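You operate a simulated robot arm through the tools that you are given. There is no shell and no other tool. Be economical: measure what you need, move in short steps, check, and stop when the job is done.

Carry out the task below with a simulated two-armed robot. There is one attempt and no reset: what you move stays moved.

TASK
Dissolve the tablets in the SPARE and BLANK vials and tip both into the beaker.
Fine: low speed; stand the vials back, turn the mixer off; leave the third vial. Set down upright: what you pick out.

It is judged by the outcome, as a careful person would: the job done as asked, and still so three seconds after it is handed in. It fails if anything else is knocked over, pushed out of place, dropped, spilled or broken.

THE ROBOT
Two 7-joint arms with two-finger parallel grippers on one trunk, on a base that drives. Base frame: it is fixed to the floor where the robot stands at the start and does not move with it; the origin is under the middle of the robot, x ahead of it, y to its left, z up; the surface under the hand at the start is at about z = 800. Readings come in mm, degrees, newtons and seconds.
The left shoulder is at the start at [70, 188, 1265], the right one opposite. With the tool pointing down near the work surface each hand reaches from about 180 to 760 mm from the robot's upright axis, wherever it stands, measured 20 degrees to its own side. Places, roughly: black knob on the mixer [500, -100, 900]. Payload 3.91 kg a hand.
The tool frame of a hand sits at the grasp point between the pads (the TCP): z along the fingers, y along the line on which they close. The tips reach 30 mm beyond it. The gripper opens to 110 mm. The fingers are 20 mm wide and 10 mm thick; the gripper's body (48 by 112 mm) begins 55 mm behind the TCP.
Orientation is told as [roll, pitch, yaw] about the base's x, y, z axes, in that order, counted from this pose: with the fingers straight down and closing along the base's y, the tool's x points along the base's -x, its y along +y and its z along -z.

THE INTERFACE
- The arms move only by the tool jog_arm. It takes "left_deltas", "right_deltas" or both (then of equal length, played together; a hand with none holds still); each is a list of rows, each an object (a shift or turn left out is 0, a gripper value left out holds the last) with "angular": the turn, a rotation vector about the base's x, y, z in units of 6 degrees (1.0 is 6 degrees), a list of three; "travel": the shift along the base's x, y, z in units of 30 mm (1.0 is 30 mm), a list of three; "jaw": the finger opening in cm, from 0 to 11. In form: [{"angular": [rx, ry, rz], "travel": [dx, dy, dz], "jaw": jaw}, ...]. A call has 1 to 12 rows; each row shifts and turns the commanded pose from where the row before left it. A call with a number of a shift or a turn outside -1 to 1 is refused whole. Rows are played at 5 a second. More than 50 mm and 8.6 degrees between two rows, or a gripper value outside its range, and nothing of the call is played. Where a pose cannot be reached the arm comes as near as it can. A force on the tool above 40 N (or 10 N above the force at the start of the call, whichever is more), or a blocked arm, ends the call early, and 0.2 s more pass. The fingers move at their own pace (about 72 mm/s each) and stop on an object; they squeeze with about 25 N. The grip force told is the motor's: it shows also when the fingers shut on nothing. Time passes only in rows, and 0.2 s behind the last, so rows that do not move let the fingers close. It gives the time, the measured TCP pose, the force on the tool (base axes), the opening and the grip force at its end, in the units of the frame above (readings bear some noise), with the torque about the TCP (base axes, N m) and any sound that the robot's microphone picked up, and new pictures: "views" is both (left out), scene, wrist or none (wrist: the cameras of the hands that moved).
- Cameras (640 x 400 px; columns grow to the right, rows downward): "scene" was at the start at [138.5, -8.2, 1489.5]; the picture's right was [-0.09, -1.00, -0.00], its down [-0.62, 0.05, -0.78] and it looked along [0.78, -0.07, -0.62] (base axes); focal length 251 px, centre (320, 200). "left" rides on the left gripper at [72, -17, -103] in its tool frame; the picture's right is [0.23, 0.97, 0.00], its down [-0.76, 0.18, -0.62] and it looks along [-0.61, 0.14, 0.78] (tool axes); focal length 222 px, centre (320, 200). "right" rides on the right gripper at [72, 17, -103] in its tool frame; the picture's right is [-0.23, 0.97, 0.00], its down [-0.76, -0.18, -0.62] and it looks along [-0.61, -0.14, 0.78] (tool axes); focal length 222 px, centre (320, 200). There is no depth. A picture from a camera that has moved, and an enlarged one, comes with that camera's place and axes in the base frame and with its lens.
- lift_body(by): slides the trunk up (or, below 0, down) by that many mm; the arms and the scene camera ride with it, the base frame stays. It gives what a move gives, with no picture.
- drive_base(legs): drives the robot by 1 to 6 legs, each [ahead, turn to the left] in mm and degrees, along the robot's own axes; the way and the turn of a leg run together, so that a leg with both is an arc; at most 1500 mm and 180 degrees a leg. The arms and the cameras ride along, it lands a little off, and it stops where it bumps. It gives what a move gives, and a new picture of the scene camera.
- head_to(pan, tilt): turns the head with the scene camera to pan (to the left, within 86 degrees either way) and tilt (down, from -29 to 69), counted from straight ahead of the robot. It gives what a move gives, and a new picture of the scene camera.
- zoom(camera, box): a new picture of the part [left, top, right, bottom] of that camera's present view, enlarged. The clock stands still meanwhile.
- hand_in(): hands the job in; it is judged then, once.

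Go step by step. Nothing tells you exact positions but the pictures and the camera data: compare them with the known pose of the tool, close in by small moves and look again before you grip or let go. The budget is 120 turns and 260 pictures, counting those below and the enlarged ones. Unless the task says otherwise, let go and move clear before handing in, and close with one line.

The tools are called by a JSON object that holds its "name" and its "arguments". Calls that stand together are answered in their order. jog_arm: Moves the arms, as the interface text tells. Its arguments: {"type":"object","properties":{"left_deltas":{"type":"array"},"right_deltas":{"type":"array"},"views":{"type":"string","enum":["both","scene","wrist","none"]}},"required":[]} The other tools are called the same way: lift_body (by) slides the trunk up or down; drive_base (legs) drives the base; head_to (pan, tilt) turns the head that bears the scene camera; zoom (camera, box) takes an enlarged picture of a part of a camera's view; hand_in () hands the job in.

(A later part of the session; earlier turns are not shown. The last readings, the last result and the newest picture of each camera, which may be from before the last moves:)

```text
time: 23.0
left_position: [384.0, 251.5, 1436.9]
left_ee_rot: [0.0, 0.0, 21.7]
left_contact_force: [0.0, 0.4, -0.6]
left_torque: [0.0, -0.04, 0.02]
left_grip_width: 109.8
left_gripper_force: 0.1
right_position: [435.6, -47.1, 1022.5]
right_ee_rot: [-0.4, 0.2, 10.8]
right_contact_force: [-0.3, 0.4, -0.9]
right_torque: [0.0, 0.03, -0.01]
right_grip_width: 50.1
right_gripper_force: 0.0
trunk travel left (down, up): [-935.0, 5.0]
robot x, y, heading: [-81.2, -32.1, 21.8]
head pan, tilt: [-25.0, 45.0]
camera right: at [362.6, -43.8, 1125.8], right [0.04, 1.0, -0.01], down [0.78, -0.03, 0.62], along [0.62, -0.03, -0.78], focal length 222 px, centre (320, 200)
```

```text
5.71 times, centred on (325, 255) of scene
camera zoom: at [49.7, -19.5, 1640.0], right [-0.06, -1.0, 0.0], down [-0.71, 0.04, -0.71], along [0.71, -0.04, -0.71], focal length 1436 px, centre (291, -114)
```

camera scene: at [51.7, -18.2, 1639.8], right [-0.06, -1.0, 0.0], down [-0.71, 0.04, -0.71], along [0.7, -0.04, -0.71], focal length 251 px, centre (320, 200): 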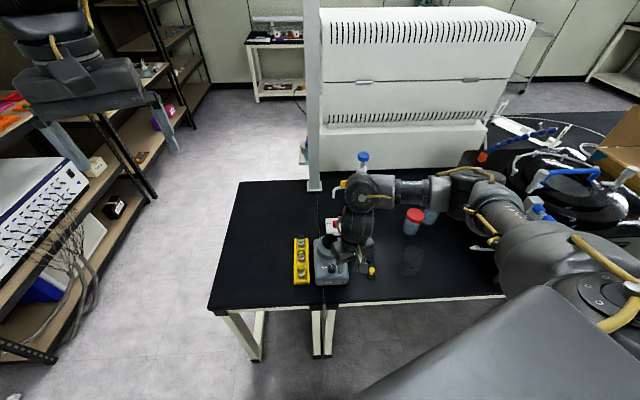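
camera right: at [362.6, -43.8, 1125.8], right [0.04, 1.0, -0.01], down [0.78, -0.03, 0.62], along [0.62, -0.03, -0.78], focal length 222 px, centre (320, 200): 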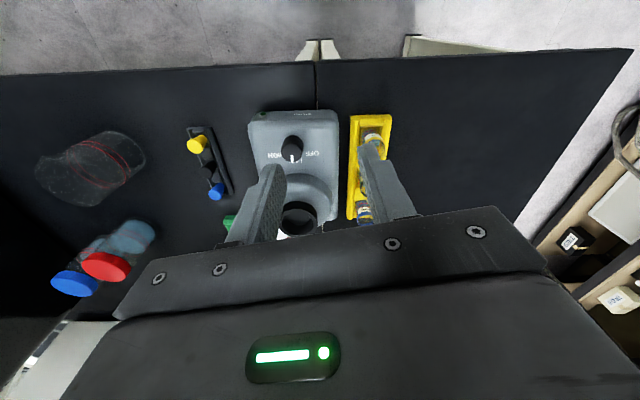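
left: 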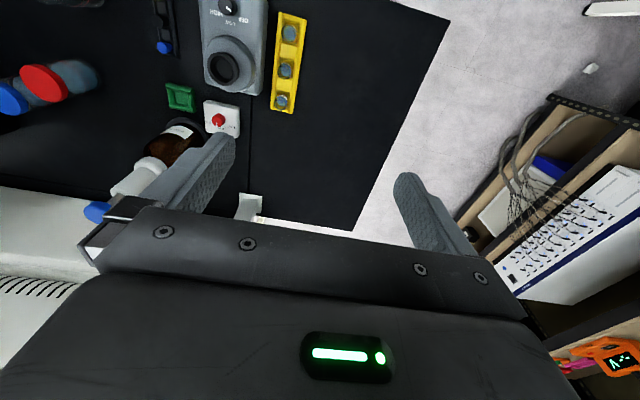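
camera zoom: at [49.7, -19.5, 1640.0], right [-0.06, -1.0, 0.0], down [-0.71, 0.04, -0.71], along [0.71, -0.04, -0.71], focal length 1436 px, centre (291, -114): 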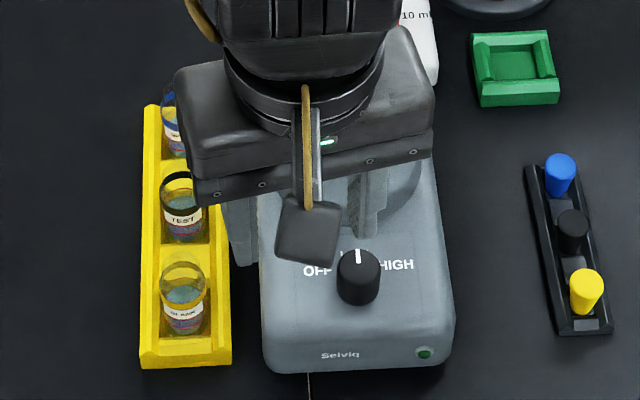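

The knob reads LOW. Next I'll grip BLANK with the hand pitched ~50° and yaw 0, so I can later pour by spinning the hand. I'll tilt the hand while moving above and in front of the BLANK vial.

{"name": "jog_arm", "arguments": {"right_deltas": [{"travel": [-0.1, 0.3, 0], "angular": [0, 0, -0.9]}, {"travel": [-0.1, 0.3, 0], "angular": [0, 0, -0.9]}, {"travel": [-0.1, 0.3, 0], "angular": [0, -0.92, 0]}, {"travel": [-0.1, 0.3, 0], "angular": [0, -0.92, 0]}, {"travel": [-0.1, 0.3, -0.2], "angular": [0, -0.92, 0]}, {"travel": [0, 0.3, -0.2], "angular": [0, -0.92, 0]}, {"travel": [0, 0.3, -0.3], "angular": [0, -0.92, 0]}, {"travel": [0, 0.2, -0.3], "angular": [0, -0.92, 0]}, {"travel": [0, 0, -0.3], "angular": [0, -0.92, 0]}, {"travel": [0, 0, -0.3], "angular": [0, -0.92, 0]}, {"angular": [0, -0.92, 0]}, {}], "views": "both"}}

```text
time: 25.6
left_position: [383.1, 252.0, 1436.8]
left_ee_rot: [-0.1, 0.1, 21.8]
left_contact_force: [0.1, -0.1, 0.0]
left_torque: [-0.02, 0.01, -0.02]
left_grip_width: 110.0
left_gripper_force: 0.0
right_position: [486.0, 17.2, 930.6]
right_ee_rot: [-0.4, -49.4, 0.1]
right_contact_force: [-0.7, 0.3, -0.4]
right_torque: [0.0, 0.02, -0.01]
right_grip_width: 50.1
right_gripper_force: 0.1
right hand out of reach, approached as far as the arm can: row 1, 2, 3, 4, 5
trunk travel left (down, up): [-935.0, 5.0]
robot x, y, heading: [-81.7, -26.9, 21.7]
head pan, tilt: [-25.0, 45.0]
camera scene: at [49.2, -19.0, 1640.0], right [-0.06, -1.0, 0.0], down [-0.71, 0.04, -0.71], along [0.71, -0.04, -0.71], focal length 251 px, centre (320, 200)
camera right: at [360.0, 34.5, 943.0], right [0.15, 0.97, 0.17], down [0.02, -0.17, 0.98], along [0.99, -0.15, -0.05], focal length 222 px, centre (320, 200)
```

scene: 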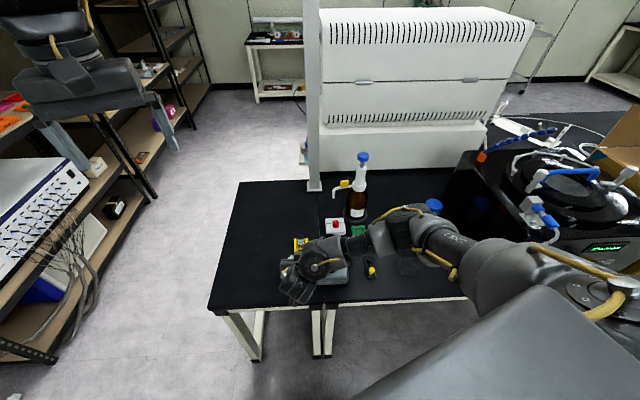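
right: 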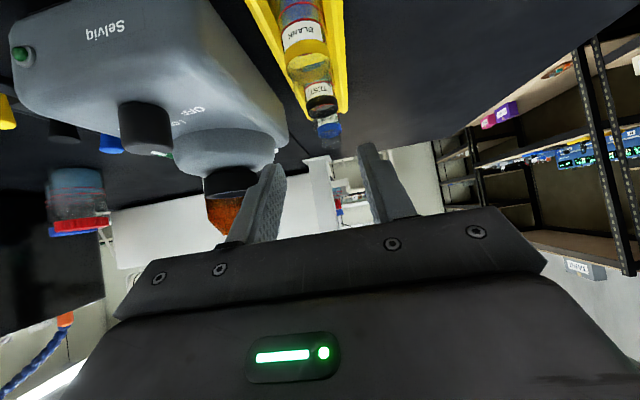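

The hand is pitched 50° above BLANK. I'll zoom in the scene view to check that the forearm clears the bench items.

{"name": "zoom", "arguments": {"camera": "scene", "box": [260, 190, 480, 320]}}

{"name": "zoom", "arguments": {"camera": "right", "box": [220, 0, 420, 160]}}

```text
2.91 times, centred on (370, 255) of scene
camera zoom: at [49.2, -19.0, 1640.0], right [-0.06, -1.0, 0.0], down [-0.71, 0.04, -0.71], along [0.71, -0.04, -0.71], focal length 731 px, centre (174, 40)
```

zoom: 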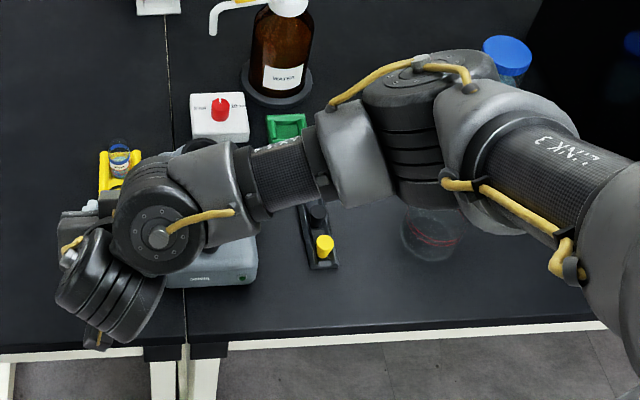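

```text
2.50 times, centred on (320, 80) of right
camera zoom: at [360.0, 34.5, 943.0], right [0.15, 0.97, 0.17], down [0.02, -0.17, 0.98], along [0.99, -0.15, -0.05], focal length 555 px, centre (320, 500)
```

zoom: 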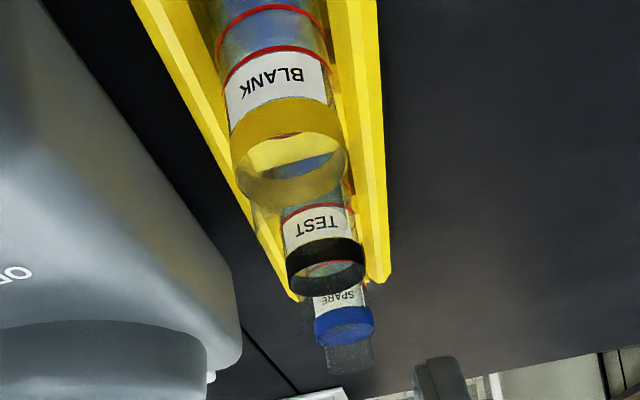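

BLANK confirmed at about (495,21.8). I'll descend around it in two stages.

{"name": "jog_arm", "arguments": {"right_deltas": [{"travel": [-0.05, 0.15, -0.4]}, {"travel": [-0.05, 0, -0.5]}, {"travel": [0, 0, -0.5]}, {"travel": [0, 0, -0.3]}, {}], "views": "both"}}

{"name": "zoom", "arguments": {"camera": "right", "box": [220, 60, 420, 240]}}

```text
time: 26.8
left_position: [384.0, 253.2, 1436.5]
left_ee_rot: [0.0, 0.0, 21.7]
left_contact_force: [0.0, 0.4, 0.5]
left_torque: [0.04, -0.01, 0.02]
left_grip_width: 109.9
left_gripper_force: 0.1
right_position: [482.1, 22.2, 880.2]
right_ee_rot: [-0.3, -49.5, -0.1]
right_contact_force: [-0.8, -0.2, -0.6]
right_torque: [0.02, -0.01, 0.01]
right_grip_width: 50.0
right_gripper_force: 0.0
trunk travel left (down, up): [-935.0, 5.0]
robot x, y, heading: [-80.5, -29.5, 21.8]
head pan, tilt: [-25.0, 45.0]
camera scene: at [49.2, -18.9, 1640.0], right [-0.06, -1.0, 0.0], down [-0.71, 0.04, -0.71], along [0.71, -0.04, -0.71], focal length 251 px, centre (320, 200)
camera right: at [356.2, 39.9, 891.6], right [0.15, 0.97, 0.17], down [0.02, -0.17, 0.98], along [0.99, -0.15, -0.05], focal length 222 px, centre (320, 200)
```

scene: 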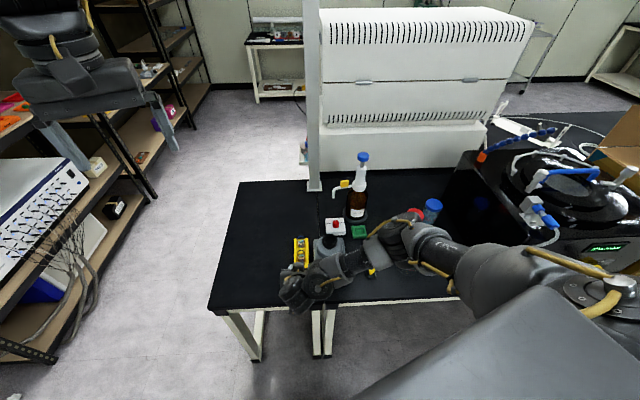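
right: 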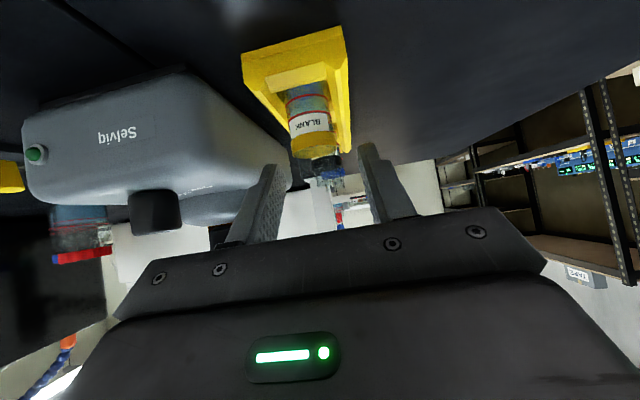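

```text
2.22 times, centred on (320, 150) of right
camera zoom: at [356.2, 39.9, 891.6], right [0.15, 0.97, 0.17], down [0.02, -0.17, 0.98], along [0.99, -0.15, -0.05], focal length 494 px, centre (320, 311)
```

zoom: 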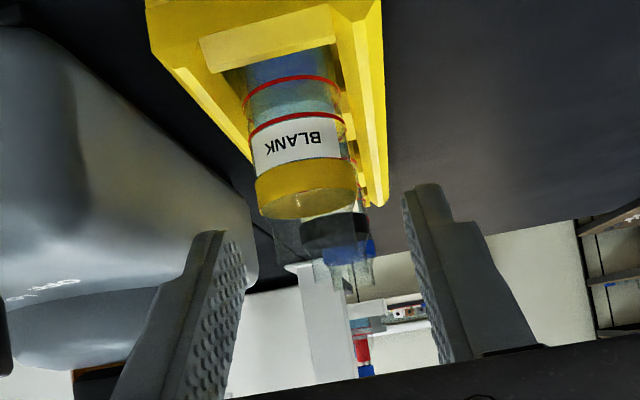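

The view is clear: rim at about 861, rack rails at about 820. I'll go down 24 mm and close.

{"name": "jog_arm", "arguments": {"right_deltas": [{"travel": [0, -0.03, -0.4]}, {"travel": [0, 0, -0.4]}, {"jaw": 2}, {"jaw": 2}, {"jaw": 2}, {}], "views": "wrist"}}

{"name": "zoom", "arguments": {"camera": "right", "box": [220, 60, 420, 240]}}

```text
time: 28.2
left_position: [384.4, 252.8, 1436.6]
left_ee_rot: [0.1, 0.0, 21.7]
left_contact_force: [0.2, -0.6, 0.7]
left_torque: [0.01, 0.01, -0.01]
left_grip_width: 110.3
left_gripper_force: 0.0
right_position: [482.7, 21.5, 855.8]
right_ee_rot: [-0.3, -49.5, 0.1]
right_contact_force: [0.5, 0.0, 0.6]
right_torque: [0.0, -0.01, -0.03]
right_grip_width: 26.4
right_gripper_force: 24.8
trunk travel left (down, up): [-935.0, 5.0]
robot x, y, heading: [-83.3, -36.6, 21.7]
head pan, tilt: [-25.0, 45.0]
camera right: at [357.0, 38.7, 868.1], right [0.15, 0.97, 0.17], down [0.02, -0.17, 0.98], along [0.99, -0.15, -0.05], focal length 222 px, centre (320, 200)
```

right: 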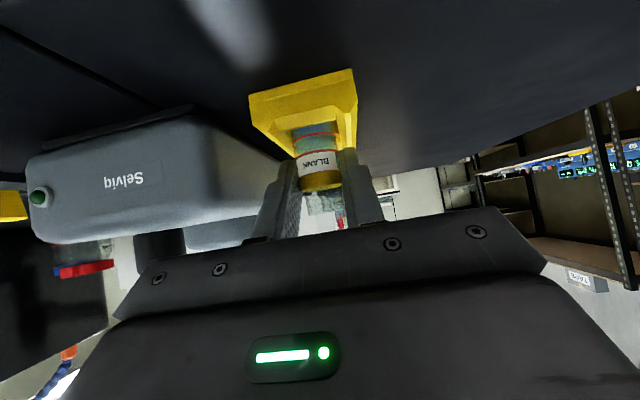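

```text
2.22 times, centred on (320, 150) of right
camera zoom: at [357.0, 38.7, 868.1], right [0.15, 0.97, 0.17], down [0.02, -0.17, 0.98], along [0.99, -0.15, -0.05], focal length 494 px, centre (320, 311)
```

zoom: 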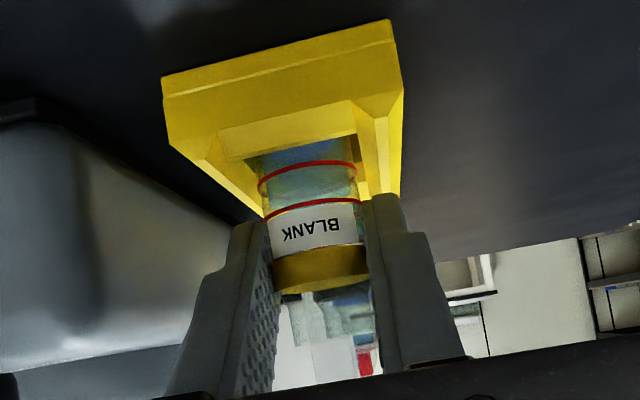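

BLANK is gripped. I'll lift it straight up, then move over toward the mixer cup.

{"name": "jog_arm", "arguments": {"right_deltas": [{"travel": [0, 0, 0.5]}, {"travel": [0, 0, 0.8]}, {"travel": [0, 0, 0.8]}, {"travel": [0.2, 0, 0.8]}, {"travel": [0.4, -0.4, 0.6]}, {"travel": [0.5, -0.6, 0.6]}, {"travel": [0.5, -0.8, 0.5]}, {"travel": [0.5, -0.8, 0.2]}, {"travel": [0.3, -0.85, 0]}, {}], "views": "both"}}

{"name": "zoom", "arguments": {"camera": "right", "box": [220, 60, 420, 240]}}

```text
time: 30.4
left_position: [383.9, 253.4, 1436.6]
left_ee_rot: [0.0, 0.1, 21.6]
left_contact_force: [-0.1, -0.3, 0.6]
left_torque: [0.02, -0.02, 0.02]
left_grip_width: 110.1
left_gripper_force: 0.1
right_position: [553.2, -81.8, 999.8]
right_ee_rot: [-0.3, -49.5, 0.0]
right_contact_force: [0.3, 0.1, 0.2]
right_torque: [-0.02, -0.02, -0.02]
right_grip_width: 26.0
right_gripper_force: 25.2
trunk travel left (down, up): [-935.0, 5.0]
robot x, y, heading: [-82.7, -32.0, 21.6]
head pan, tilt: [-25.0, 45.0]
camera scene: at [49.2, -18.5, 1640.0], right [-0.06, -1.0, 0.0], down [-0.71, 0.04, -0.71], along [0.71, -0.04, -0.71], focal length 251 px, centre (320, 200)
camera right: at [428.5, -64.1, 1011.9], right [0.15, 0.97, 0.17], down [0.02, -0.17, 0.98], along [0.99, -0.14, -0.05], focal length 222 px, centre (320, 200)
```

scene: 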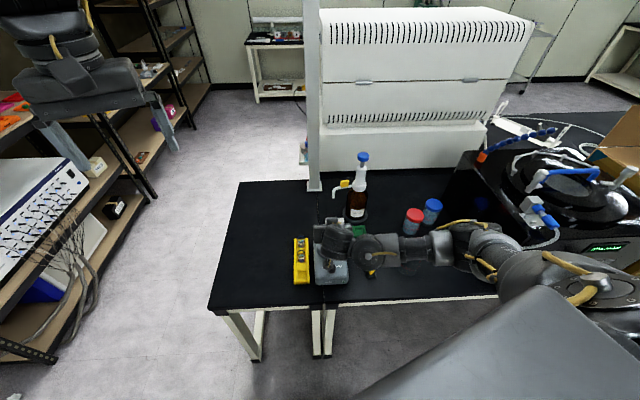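
right: 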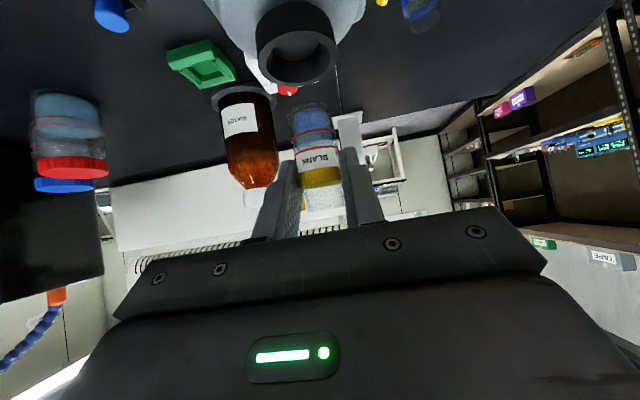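

```text
2.22 times, centred on (320, 150) of right
camera zoom: at [428.5, -64.1, 1011.9], right [0.15, 0.97, 0.17], down [0.02, -0.17, 0.98], along [0.99, -0.14, -0.05], focal length 494 px, centre (320, 311)
```

zoom: 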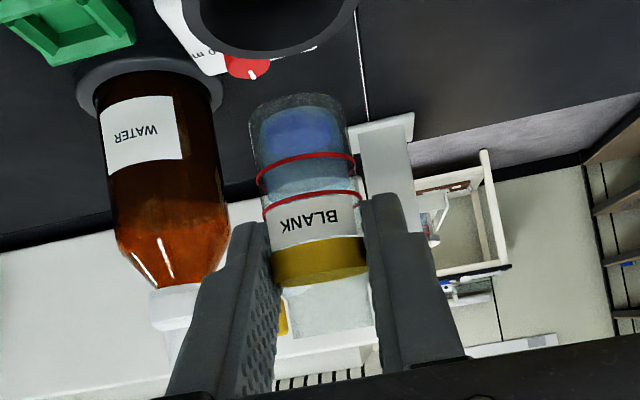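

The tablet (dark blue mass) is visible in the water. I'll check how the vial lines up over the cup.

{"name": "zoom", "arguments": {"camera": "right", "box": [220, 0, 380, 110]}}

{"name": "zoom", "arguments": {"camera": "scene", "box": [290, 205, 400, 295]}}

{"name": "head_to", "arguments": {"pan": -23, "tilt": 50}}

```text
3.64 times, centred on (300, 55) of right
camera zoom: at [428.5, -64.1, 1011.9], right [0.15, 0.97, 0.17], down [0.02, -0.17, 0.98], along [0.99, -0.14, -0.05], focal length 808 px, centre (393, 727)
```

zoom: 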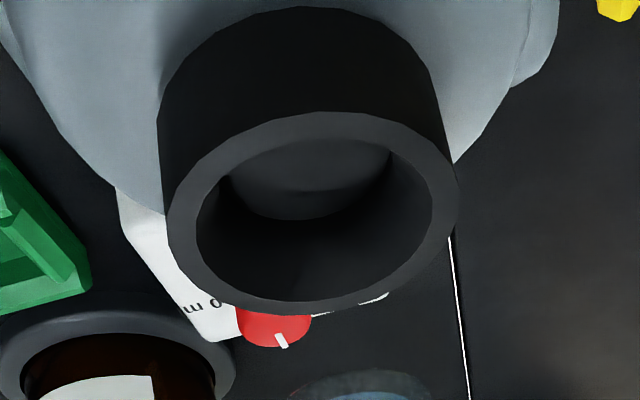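

```text
4.44 times, centred on (345, 250) of scene
camera zoom: at [49.2, -18.5, 1640.0], right [-0.06, -1.0, 0.0], down [-0.71, 0.04, -0.71], along [0.71, -0.04, -0.71], focal length 1117 px, centre (209, -22)
```

zoom: 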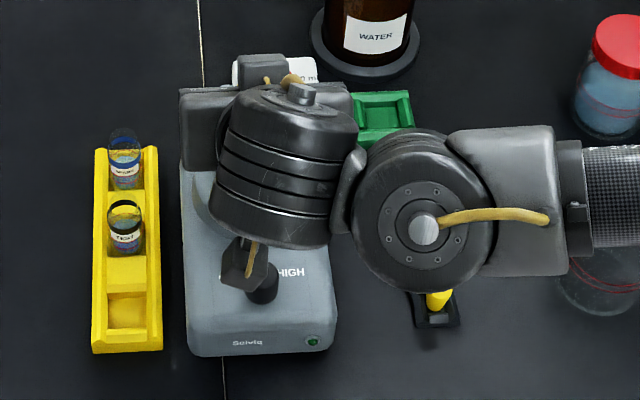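

```text
time: 31.1
left_position: [384.2, 251.5, 1436.3]
left_ee_rot: [0.0, -0.1, 21.7]
left_contact_force: [-0.8, -0.8, 0.6]
left_torque: [0.02, 0.04, -0.02]
left_grip_width: 110.1
left_gripper_force: 0.0
right_position: [554.5, -81.8, 999.3]
right_ee_rot: [-0.3, -49.5, 0.0]
right_contact_force: [-0.3, -0.1, 0.2]
right_torque: [-0.01, -0.01, -0.01]
right_grip_width: 26.2
right_gripper_force: 25.5
trunk travel left (down, up): [-935.0, 5.0]
robot x, y, heading: [-80.4, -30.6, 21.7]
head pan, tilt: [-23.0, 50.0]
camera scene: at [45.1, -15.8, 1633.1], right [-0.02, -1.0, 0.0], down [-0.77, 0.02, -0.64], along [0.64, -0.01, -0.77], focal length 251 px, centre (320, 200)
```

scene: 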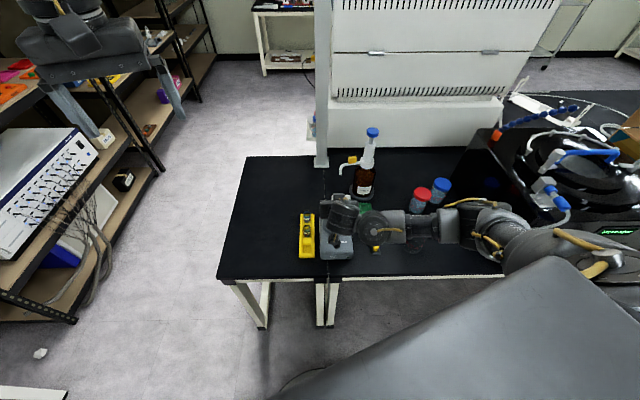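

Best cup estimate is (571,-83), rim z≈911. I'll shift slightly, lower until the vial's bottom is just above the rim, and look.

{"name": "jog_arm", "arguments": {"right_deltas": [{"travel": [0.1, -0.03, -0.3]}, {"travel": [0.05, 0, -0.3]}, {"travel": [0, 0, -0.3]}, {}], "views": "wrist"}}

{"name": "zoom", "arguments": {"camera": "right", "box": [240, 40, 400, 220]}}

```text
time: 32.1
left_position: [384.4, 251.6, 1436.9]
left_ee_rot: [-0.1, 0.0, 21.8]
left_contact_force: [-0.3, 0.7, 0.9]
left_torque: [0.01, -0.02, -0.01]
left_grip_width: 110.2
left_gripper_force: 0.1
right_position: [558.0, -82.7, 973.2]
right_ee_rot: [-0.3, -49.5, 0.0]
right_contact_force: [-0.3, 0.1, -0.9]
right_torque: [0.0, -0.01, -0.02]
right_grip_width: 26.4
right_gripper_force: 24.6
trunk travel left (down, up): [-935.0, 5.0]
robot x, y, heading: [-79.5, -28.3, 21.7]
head pan, tilt: [-23.0, 50.0]
camera right: at [432.7, -65.2, 985.4], right [0.15, 0.97, 0.17], down [0.02, -0.17, 0.98], along [0.99, -0.14, -0.05], focal length 222 px, centre (320, 200)
```

right: 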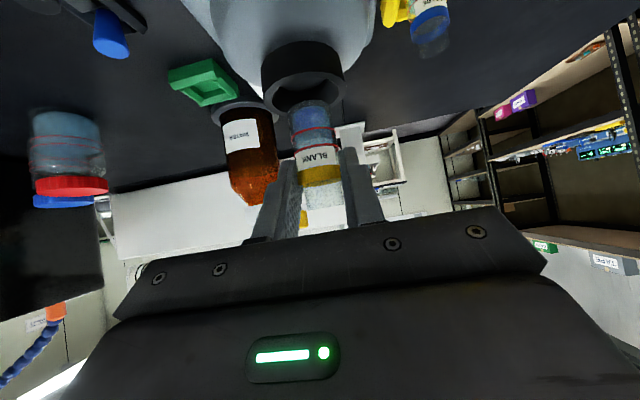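

```text
2.22 times, centred on (320, 130) of right
camera zoom: at [432.7, -65.2, 985.4], right [0.15, 0.97, 0.17], down [0.02, -0.17, 0.98], along [0.99, -0.14, -0.05], focal length 494 px, centre (320, 356)
```

zoom: 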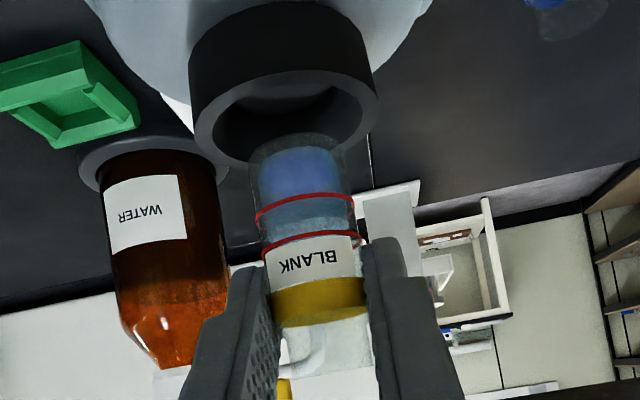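

Aligned with the wide cup (hole ~42 mm, vial ~27). I'll lower into it gently.

{"name": "jog_arm", "arguments": {"right_deltas": [{"travel": [0.02, -0.05, -0.25]}, {"travel": [0, 0, -0.25]}, {"travel": [0, 0, -0.2]}, {}], "views": "wrist"}}

{"name": "zoom", "arguments": {"camera": "right", "box": [240, 60, 400, 220]}}

```text
time: 33.1
left_position: [383.7, 253.2, 1437.8]
left_ee_rot: [0.0, -0.1, 21.7]
left_contact_force: [-0.2, -0.9, 0.6]
left_torque: [-0.01, -0.03, -0.02]
left_grip_width: 109.9
left_gripper_force: 0.1
right_position: [559.8, -84.8, 951.9]
right_ee_rot: [-0.3, -49.5, 0.0]
right_contact_force: [0.9, 0.5, -0.4]
right_torque: [0.02, 0.04, -0.01]
right_grip_width: 26.3
right_gripper_force: 25.2
trunk travel left (down, up): [-935.0, 5.0]
robot x, y, heading: [-81.1, -34.2, 21.5]
head pan, tilt: [-23.0, 50.0]
camera right: at [434.4, -67.3, 964.2], right [0.15, 0.97, 0.17], down [0.02, -0.17, 0.98], along [0.99, -0.15, -0.05], focal length 222 px, centre (320, 200)
```

right: 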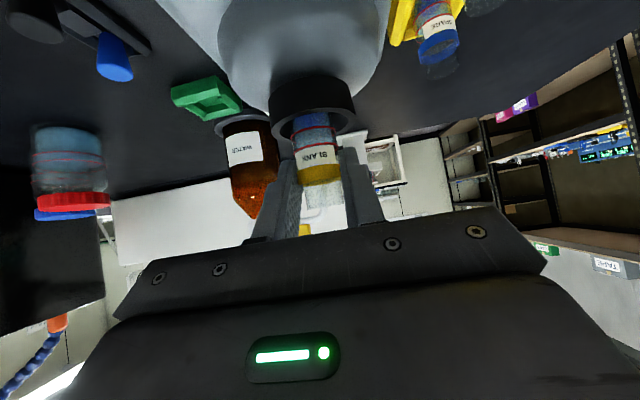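

```text
2.50 times, centred on (320, 140) of right
camera zoom: at [434.4, -67.3, 964.2], right [0.15, 0.97, 0.17], down [0.02, -0.17, 0.98], along [0.99, -0.15, -0.05], focal length 555 px, centre (320, 350)
```

zoom: 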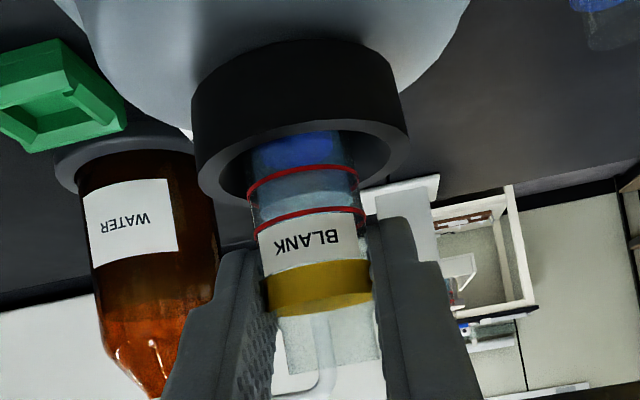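

It's entering the cup. I'll keep lowering until a light touch.

{"name": "jog_arm", "arguments": {"right_deltas": [{"travel": [0, 0, -0.1]}, {"travel": [0, 0, -0.1]}, {"travel": [0, 0, -0.1]}, {}], "views": "none"}}

```text
time: 34.1
left_position: [383.0, 251.8, 1435.9]
left_ee_rot: [0.0, 0.0, 21.7]
left_contact_force: [0.1, 0.2, -0.1]
left_torque: [0.05, -0.01, -0.01]
left_grip_width: 110.0
left_gripper_force: 0.2
right_position: [559.2, -84.5, 943.2]
right_ee_rot: [-0.2, -49.6, -0.1]
right_contact_force: [2.3, -1.3, 9.0]
right_torque: [-0.15, -0.27, -0.01]
right_grip_width: 26.0
right_gripper_force: 24.9
trunk travel left (down, up): [-935.0, 5.0]
robot x, y, heading: [-81.8, -33.2, 21.8]
head pan, tilt: [-23.0, 50.0]
```

Contact at 9 N (bottom ≈ 892). I'll hold it there for about 2 s and look for motion or dissolving.

{"name": "jog_arm", "arguments": {"right_deltas": [{}, {}, {}, {}, {}, {}, {}, {}, {}, {}], "views": "wrist"}}

{"name": "zoom", "arguments": {"camera": "right", "box": [240, 60, 400, 220]}}

{"name": "zoom", "arguments": {"camera": "scene", "box": [290, 195, 390, 275]}}

```text
time: 36.3
left_position: [383.0, 253.0, 1436.9]
left_ee_rot: [-0.1, 0.0, 21.7]
left_contact_force: [0.3, 0.0, 0.4]
left_torque: [0.01, 0.01, -0.02]
left_grip_width: 110.0
left_gripper_force: 0.1
right_position: [559.2, -85.3, 942.5]
right_ee_rot: [-0.3, -49.6, 0.0]
right_contact_force: [-1.1, -0.3, 2.6]
right_torque: [0.05, -0.01, 0.02]
right_grip_width: 26.3
right_gripper_force: 25.0
trunk travel left (down, up): [-935.0, 5.0]
robot x, y, heading: [-81.6, -33.3, 21.8]
head pan, tilt: [-23.0, 50.0]
camera right: at [433.5, -67.0, 955.5], right [0.15, 0.97, 0.17], down [0.02, -0.17, 0.98], along [0.99, -0.15, -0.05], focal length 222 px, centre (320, 200)
```

right: 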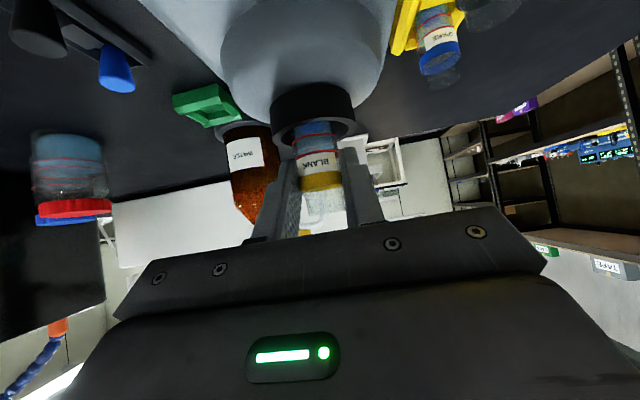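

```text
2.50 times, centred on (320, 140) of right
camera zoom: at [433.5, -67.0, 955.5], right [0.15, 0.97, 0.17], down [0.02, -0.17, 0.98], along [0.99, -0.15, -0.05], focal length 555 px, centre (320, 350)
```

zoom: 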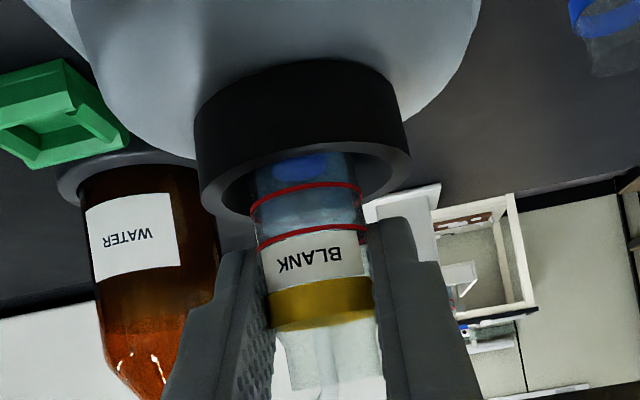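

```text
5.00 times, centred on (340, 235) of scene
camera zoom: at [44.3, -16.1, 1633.1], right [-0.02, -1.0, 0.0], down [-0.77, 0.02, -0.64], along [0.64, -0.01, -0.77], focal length 1257 px, centre (220, 25)
```

zoom: 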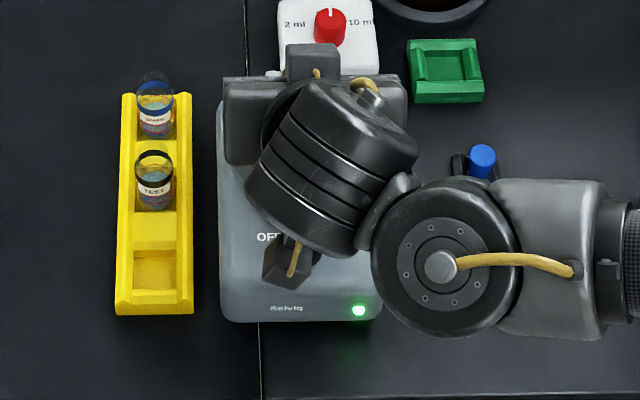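

The lamp is now lit, so the mixer runs while the vial is in the cup. I'll keep holding.

{"name": "jog_arm", "arguments": {"right_deltas": [{}, {}, {}, {}, {}, {}, {}, {}, {}, {}, {}, {}], "views": "none"}}

{"name": "zoom", "arguments": {"camera": "right", "box": [270, 90, 370, 190]}}

```text
time: 38.9
left_position: [383.6, 251.1, 1436.8]
left_ee_rot: [0.0, 0.1, 21.8]
left_contact_force: [0.1, 0.0, -0.1]
left_torque: [0.02, 0.03, -0.01]
left_grip_width: 110.1
left_gripper_force: 0.0
right_position: [558.4, -84.4, 942.9]
right_ee_rot: [-0.3, -49.5, 0.0]
right_contact_force: [-0.7, -1.4, 1.2]
right_torque: [-0.01, -0.02, -0.02]
right_grip_width: 25.9
right_gripper_force: 25.1
trunk travel left (down, up): [-935.0, 5.0]
robot x, y, heading: [-81.3, -32.4, 21.9]
head pan, tilt: [-23.0, 50.0]
```

```text
4.00 times, centred on (320, 140) of right
camera zoom: at [434.0, -67.3, 955.3], right [0.15, 0.97, 0.17], down [0.02, -0.17, 0.98], along [0.99, -0.15, -0.05], focal length 888 px, centre (320, 440)
```

zoom: 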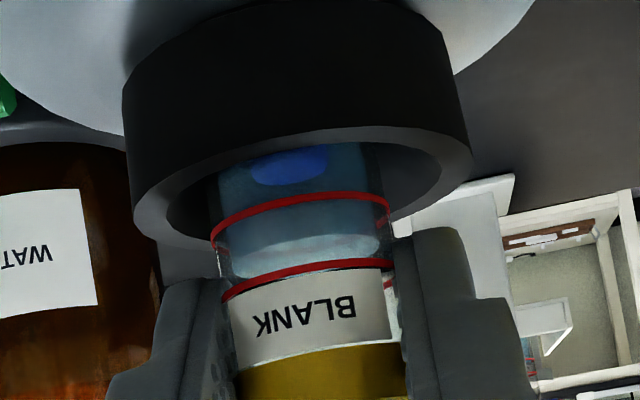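

{"name": "jog_arm", "arguments": {"right_deltas": [{}, {}, {}, {}, {}, {}, {}, {}, {}, {}, {}, {}], "views": "none"}}

{"name": "zoom", "arguments": {"camera": "right", "box": [270, 90, 370, 190]}}

{"name": "zoom", "arguments": {"camera": "scene", "box": [290, 195, 390, 275]}}

```text
time: 41.5
left_position: [384.4, 253.2, 1436.6]
left_ee_rot: [0.0, 0.0, 21.7]
left_contact_force: [0.2, -0.9, 0.3]
left_torque: [0.0, 0.0, 0.01]
left_grip_width: 109.8
left_gripper_force: 0.0
right_position: [558.7, -84.5, 943.4]
right_ee_rot: [-0.3, -49.4, -0.1]
right_contact_force: [0.9, -1.0, 1.0]
right_torque: [-0.03, -0.02, -0.05]
right_grip_width: 26.2
right_gripper_force: 24.8
trunk travel left (down, up): [-935.0, 5.0]
robot x, y, heading: [-79.8, -31.9, 21.7]
head pan, tilt: [-23.0, 50.0]
```

```text
4.00 times, centred on (320, 140) of right
camera zoom: at [434.0, -67.2, 955.3], right [0.15, 0.97, 0.17], down [0.02, -0.17, 0.98], along [0.99, -0.15, -0.05], focal length 888 px, centre (320, 440)
```

zoom: 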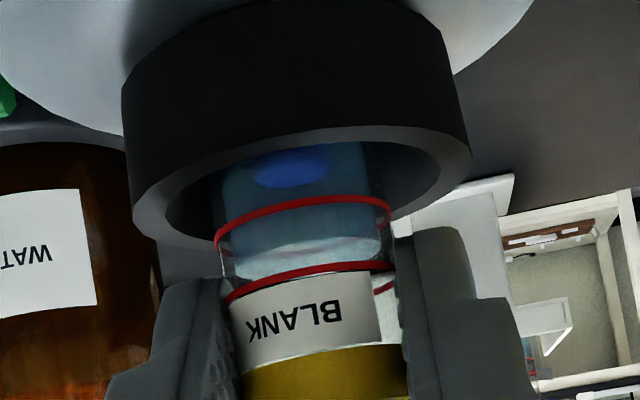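

```text
5.00 times, centred on (340, 235) of scene
camera zoom: at [44.9, -16.3, 1633.1], right [-0.02, -1.0, 0.0], down [-0.77, 0.02, -0.64], along [0.64, -0.01, -0.77], focal length 1257 px, centre (220, 25)
```

zoom: 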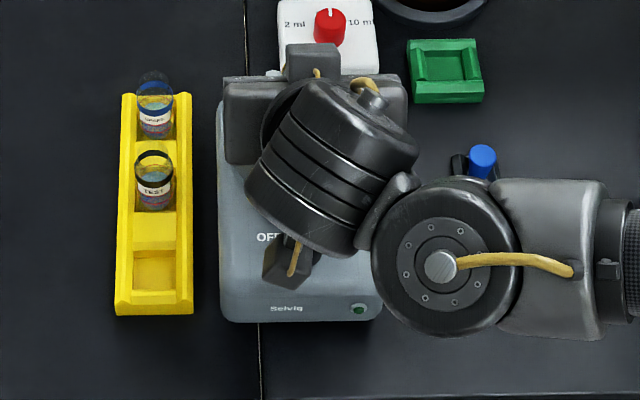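

The lamp went out because contact pressure relaxed. I'll press down a little more and see how it holds.

{"name": "jog_arm", "arguments": {"right_deltas": [{"travel": [0, 0, -0.07]}, {"travel": [0, 0, -0.07]}, {}, {}], "views": "none"}}

{"name": "zoom", "arguments": {"camera": "scene", "box": [290, 195, 390, 275]}}

{"name": "jog_arm", "arguments": {"right_deltas": [{}, {}, {}, {}, {}, {}], "views": "none"}}

{"name": "zoom", "arguments": {"camera": "right", "box": [270, 90, 370, 190]}}

{"name": "zoom", "arguments": {"camera": "scene", "box": [290, 195, 390, 275]}}

```text
time: 42.5
left_position: [382.7, 251.0, 1436.7]
left_ee_rot: [0.1, 0.0, 21.7]
left_contact_force: [-0.6, 0.6, -0.1]
left_torque: [0.0, 0.0, 0.0]
left_grip_width: 109.9
left_gripper_force: 0.1
right_position: [559.1, -84.3, 939.3]
right_ee_rot: [-0.2, -49.4, 0.0]
right_contact_force: [-0.2, -0.6, 4.6]
right_torque: [-0.03, -0.08, -0.02]
right_grip_width: 25.9
right_gripper_force: 25.1
trunk travel left (down, up): [-935.0, 5.0]
robot x, y, heading: [-80.5, -33.2, 22.0]
head pan, tilt: [-23.0, 50.0]
```

```text
5.00 times, centred on (340, 235) of scene
camera zoom: at [44.4, -16.2, 1633.2], right [-0.02, -1.0, 0.0], down [-0.77, 0.02, -0.64], along [0.64, -0.01, -0.77], focal length 1257 px, centre (220, 25)
```

zoom: 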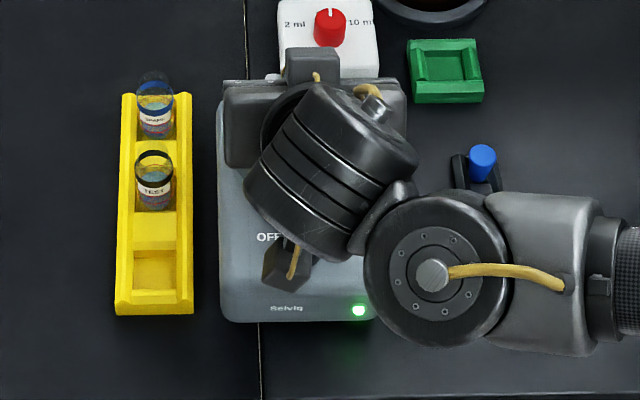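

```text
time: 43.9
left_position: [383.0, 252.5, 1436.9]
left_ee_rot: [0.0, 0.0, 21.7]
left_contact_force: [-0.4, 0.5, 0.0]
left_torque: [0.0, -0.01, 0.01]
left_grip_width: 110.1
left_gripper_force: 0.1
right_position: [559.5, -84.7, 938.7]
right_ee_rot: [-0.2, -49.5, -0.1]
right_contact_force: [-0.1, 0.7, 4.6]
right_torque: [0.02, -0.1, -0.02]
right_grip_width: 25.8
right_gripper_force: 24.7
trunk travel left (down, up): [-935.0, 5.0]
robot x, y, heading: [-78.2, -31.9, 21.5]
head pan, tilt: [-23.0, 50.0]
```

```text
4.00 times, centred on (320, 140) of right
camera zoom: at [434.1, -67.1, 951.2], right [0.15, 0.97, 0.17], down [0.02, -0.17, 0.98], along [0.99, -0.15, -0.05], focal length 888 px, centre (320, 440)
```

zoom: 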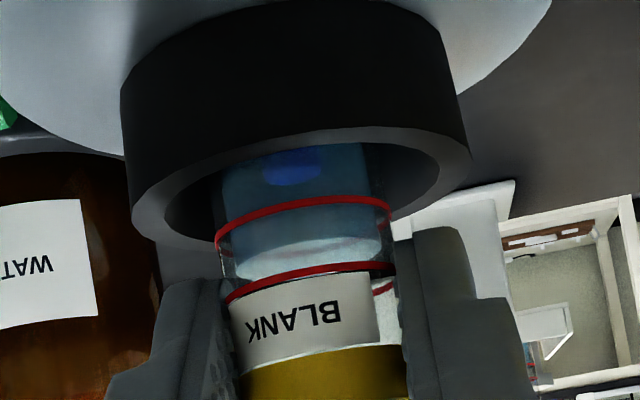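

```text
5.00 times, centred on (340, 235) of scene
camera zoom: at [44.3, -16.0, 1633.2], right [-0.02, -1.0, 0.0], down [-0.77, 0.02, -0.64], along [0.64, -0.01, -0.77], focal length 1257 px, centre (220, 25)
```

zoom: 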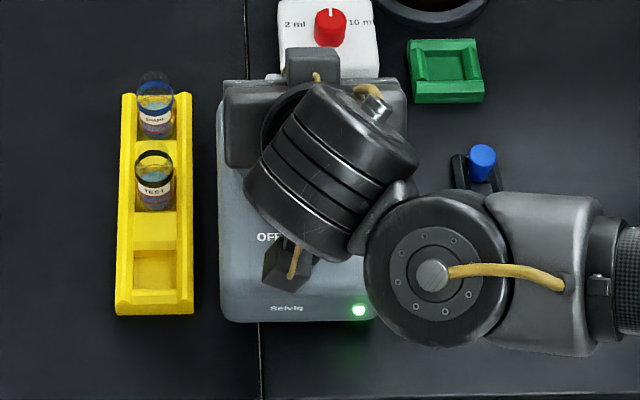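

The lamp is lit at ~4.6 N and the tablet is shrinking. I'll continue with a tiny downward feed to keep pressure.

{"name": "jog_arm", "arguments": {"right_deltas": [{}, {"travel": [0, 0, -0.02]}, {}, {}, {"travel": [0, 0, -0.02]}, {}, {}, {"travel": [0, 0, -0.02]}, {}, {}, {"travel": [0, 0, -0.02]}, {}], "views": "none"}}

{"name": "zoom", "arguments": {"camera": "right", "box": [270, 90, 370, 190]}}

```text
time: 46.5
left_position: [382.4, 251.5, 1437.6]
left_ee_rot: [0.0, -0.1, 21.8]
left_contact_force: [0.1, 0.1, 0.2]
left_torque: [-0.01, -0.01, -0.02]
left_grip_width: 110.1
left_gripper_force: 0.1
right_position: [559.3, -84.2, 937.4]
right_ee_rot: [-0.2, -49.5, -0.2]
right_contact_force: [5.7, -1.4, 13.8]
right_torque: [-0.02, -0.43, -0.08]
right_grip_width: 26.0
right_gripper_force: 25.2
trunk travel left (down, up): [-935.0, 5.0]
robot x, y, heading: [-82.2, -31.8, 21.6]
head pan, tilt: [-23.0, 50.0]
```

```text
4.00 times, centred on (320, 140) of right
camera zoom: at [433.3, -66.7, 949.2], right [0.15, 0.97, 0.17], down [0.02, -0.18, 0.98], along [0.99, -0.15, -0.04], focal length 888 px, centre (320, 440)
```

zoom: 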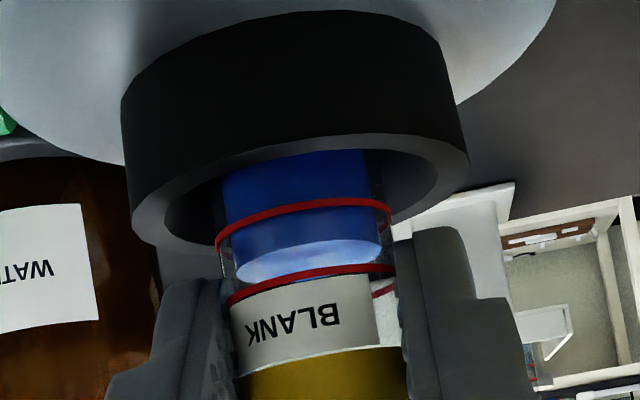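

The tablet is dissolved: the liquid is uniformly blue. I'll lift out and carry BLANK level toward the beaker.

{"name": "jog_arm", "arguments": {"right_deltas": [{"travel": [0, 0, 0.5]}, {"travel": [0, 0, 0.8]}, {"travel": [0, 0, 0.9]}, {"travel": [-0.3, -0.9, 0.2]}, {"travel": [-0.3, -0.95, 0]}, {"travel": [-0.3, -0.95, 0]}, {"travel": [-0.3, -0.95, 0]}, {"travel": [-0.3, -0.95, 0]}, {"travel": [-0.3, -0.95, 0]}, {"travel": [-0.3, -0.95, 0]}, {"travel": [-0.3, -0.95, 0]}, {"travel": [-0.3, -0.95, 0]}], "views": "both"}}

{"name": "zoom", "arguments": {"camera": "right", "box": [220, 20, 420, 220]}}

```text
time: 49.1
left_position: [383.4, 250.9, 1437.5]
left_ee_rot: [-0.1, 0.0, 21.7]
left_contact_force: [0.5, -1.1, 0.7]
left_torque: [0.05, -0.03, -0.02]
left_grip_width: 110.1
left_gripper_force: 0.0
right_position: [478.0, -341.3, 1007.9]
right_ee_rot: [-0.2, -49.5, 0.0]
right_contact_force: [-0.6, -0.7, -1.0]
right_torque: [-0.02, 0.05, 0.02]
right_grip_width: 25.9
right_gripper_force: 24.9
trunk travel left (down, up): [-935.0, 5.0]
robot x, y, heading: [-81.3, -31.1, 21.7]
head pan, tilt: [-23.0, 50.0]
camera scene: at [44.0, -17.5, 1633.2], right [-0.02, -1.0, 0.0], down [-0.77, 0.02, -0.64], along [0.64, -0.01, -0.77], focal length 251 px, centre (320, 200)
camera right: at [353.1, -323.2, 1021.5], right [0.15, 0.97, 0.17], down [0.02, -0.18, 0.98], along [0.99, -0.14, -0.05], focal length 222 px, centre (320, 200)
```

scene: 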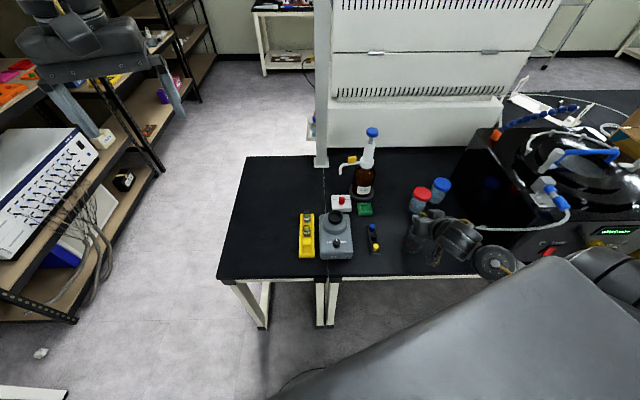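
right: 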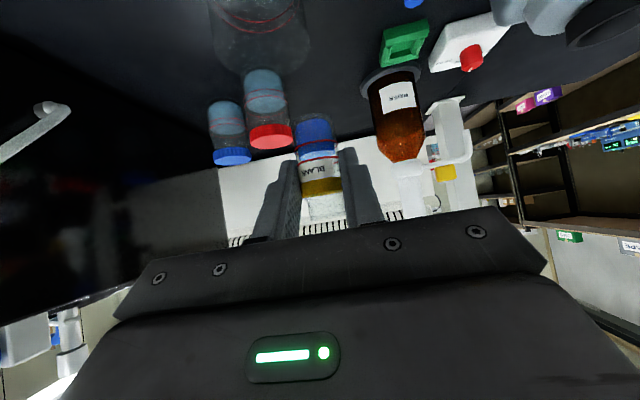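

```text
2.00 times, centred on (320, 120) of right
camera zoom: at [353.1, -323.2, 1021.5], right [0.15, 0.97, 0.17], down [0.02, -0.18, 0.98], along [0.99, -0.14, -0.05], focal length 444 px, centre (320, 360)
```

zoom: 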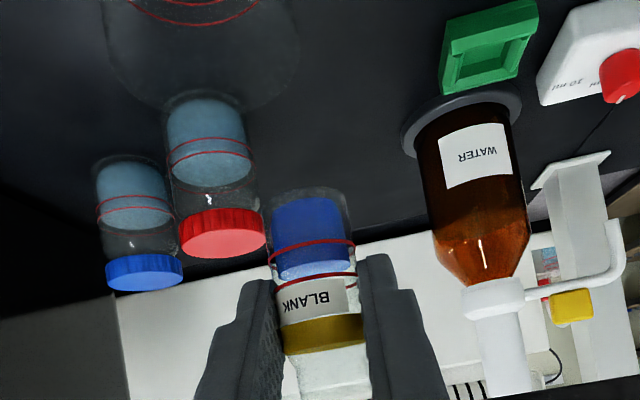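

I'll zoom on the beaker, and on the black instrument to the right, for clearance.

{"name": "zoom", "arguments": {"camera": "right", "box": [180, 0, 340, 100]}}

{"name": "zoom", "arguments": {"camera": "scene", "box": [380, 170, 560, 290]}}

```text
4.00 times, centred on (260, 50) of right
camera zoom: at [353.1, -323.2, 1021.5], right [0.15, 0.97, 0.17], down [0.02, -0.18, 0.98], along [0.99, -0.14, -0.05], focal length 888 px, centre (560, 800)
```

zoom: 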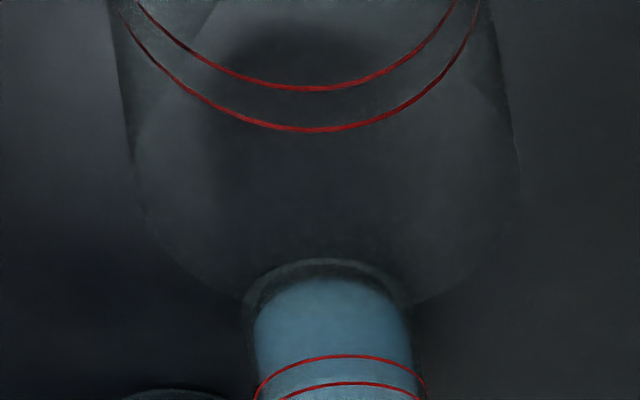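

```text
3.33 times, centred on (470, 230) of scene
camera zoom: at [44.0, -17.5, 1633.2], right [-0.02, -1.0, 0.0], down [-0.77, 0.02, -0.64], along [0.64, -0.01, -0.77], focal length 838 px, centre (-180, 100)
```

zoom: 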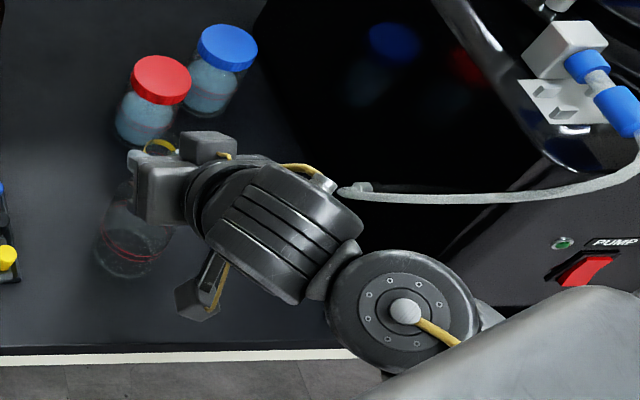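

I take the beaker rim to be centred at about (515,-370) with radius ~37 and z≈890. I'll place the TCP at about (521,-390,985), then pitch the hand to horizontal.

{"name": "jog_arm", "arguments": {"right_deltas": [{"travel": [0.5, -0.55, -0.2]}, {"travel": [0.5, -0.55, -0.2]}, {"travel": [0.43, -0.53, -0.2]}, {"angular": [0, -0.96, 0]}, {"angular": [0, -0.96, 0]}, {"angular": [0, -0.96, 0]}, {"angular": [0, -0.96, 0]}, {"angular": [0, -0.96, 0]}, {"angular": [0, -0.96, 0]}, {"angular": [0, -0.96, 0]}, {}], "views": "both"}}

{"name": "zoom", "arguments": {"camera": "scene", "box": [380, 170, 560, 290]}}

```text
time: 51.5
left_position: [383.3, 251.5, 1436.6]
left_ee_rot: [0.0, 0.0, 21.7]
left_contact_force: [-0.4, 0.3, -1.1]
left_torque: [-0.01, 0.01, 0.02]
left_grip_width: 110.0
left_gripper_force: 0.1
right_position: [521.7, -388.7, 990.3]
right_ee_rot: [-3.2, -89.9, 2.9]
right_contact_force: [-0.1, -0.8, -0.2]
right_torque: [0.0, 0.0, 0.01]
right_grip_width: 26.0
right_gripper_force: 24.9
trunk travel left (down, up): [-935.0, 5.0]
robot x, y, heading: [-81.2, -30.9, 21.8]
head pan, tilt: [-23.0, 50.0]
camera scene: at [44.8, -16.3, 1633.1], right [-0.02, -1.0, 0.0], down [-0.77, 0.02, -0.64], along [0.64, -0.01, -0.77], focal length 251 px, centre (320, 200)
camera right: at [418.0, -371.2, 918.7], right [0.01, 0.97, 0.23], down [-0.62, -0.17, 0.76], along [0.78, -0.15, 0.6], focal length 222 px, centre (320, 200)
```

scene: 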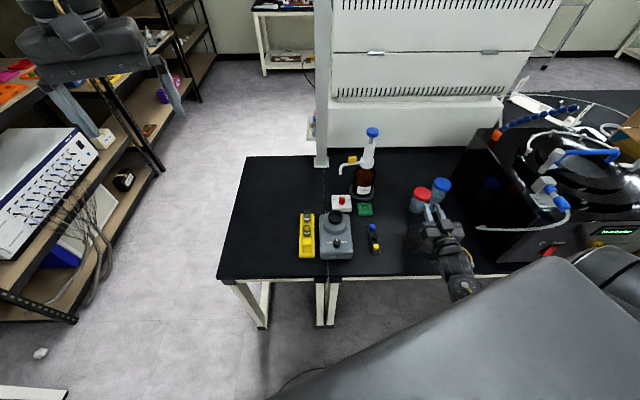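
right: 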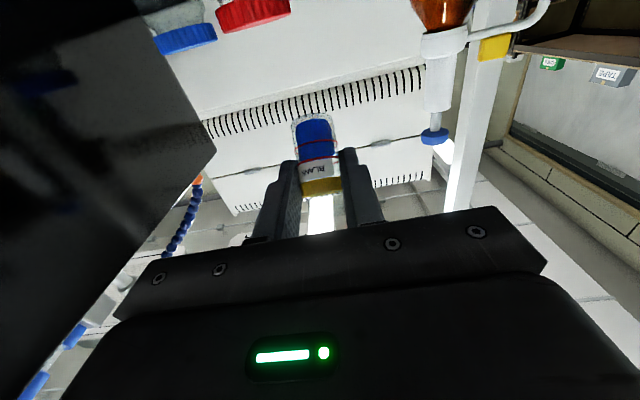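

```text
3.33 times, centred on (470, 230) of scene
camera zoom: at [44.8, -16.3, 1633.1], right [-0.02, -1.0, 0.0], down [-0.77, 0.02, -0.64], along [0.64, -0.01, -0.77], focal length 838 px, centre (-180, 100)
```

zoom: 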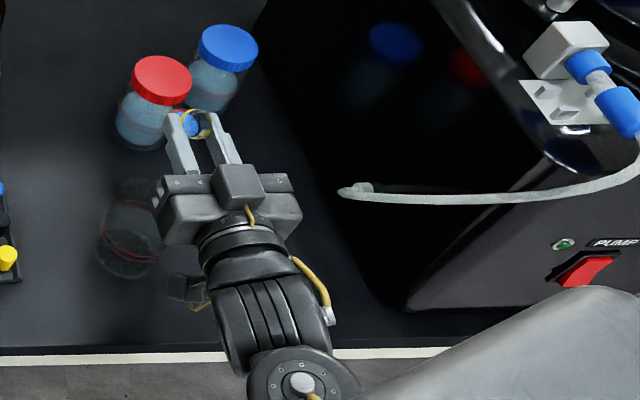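

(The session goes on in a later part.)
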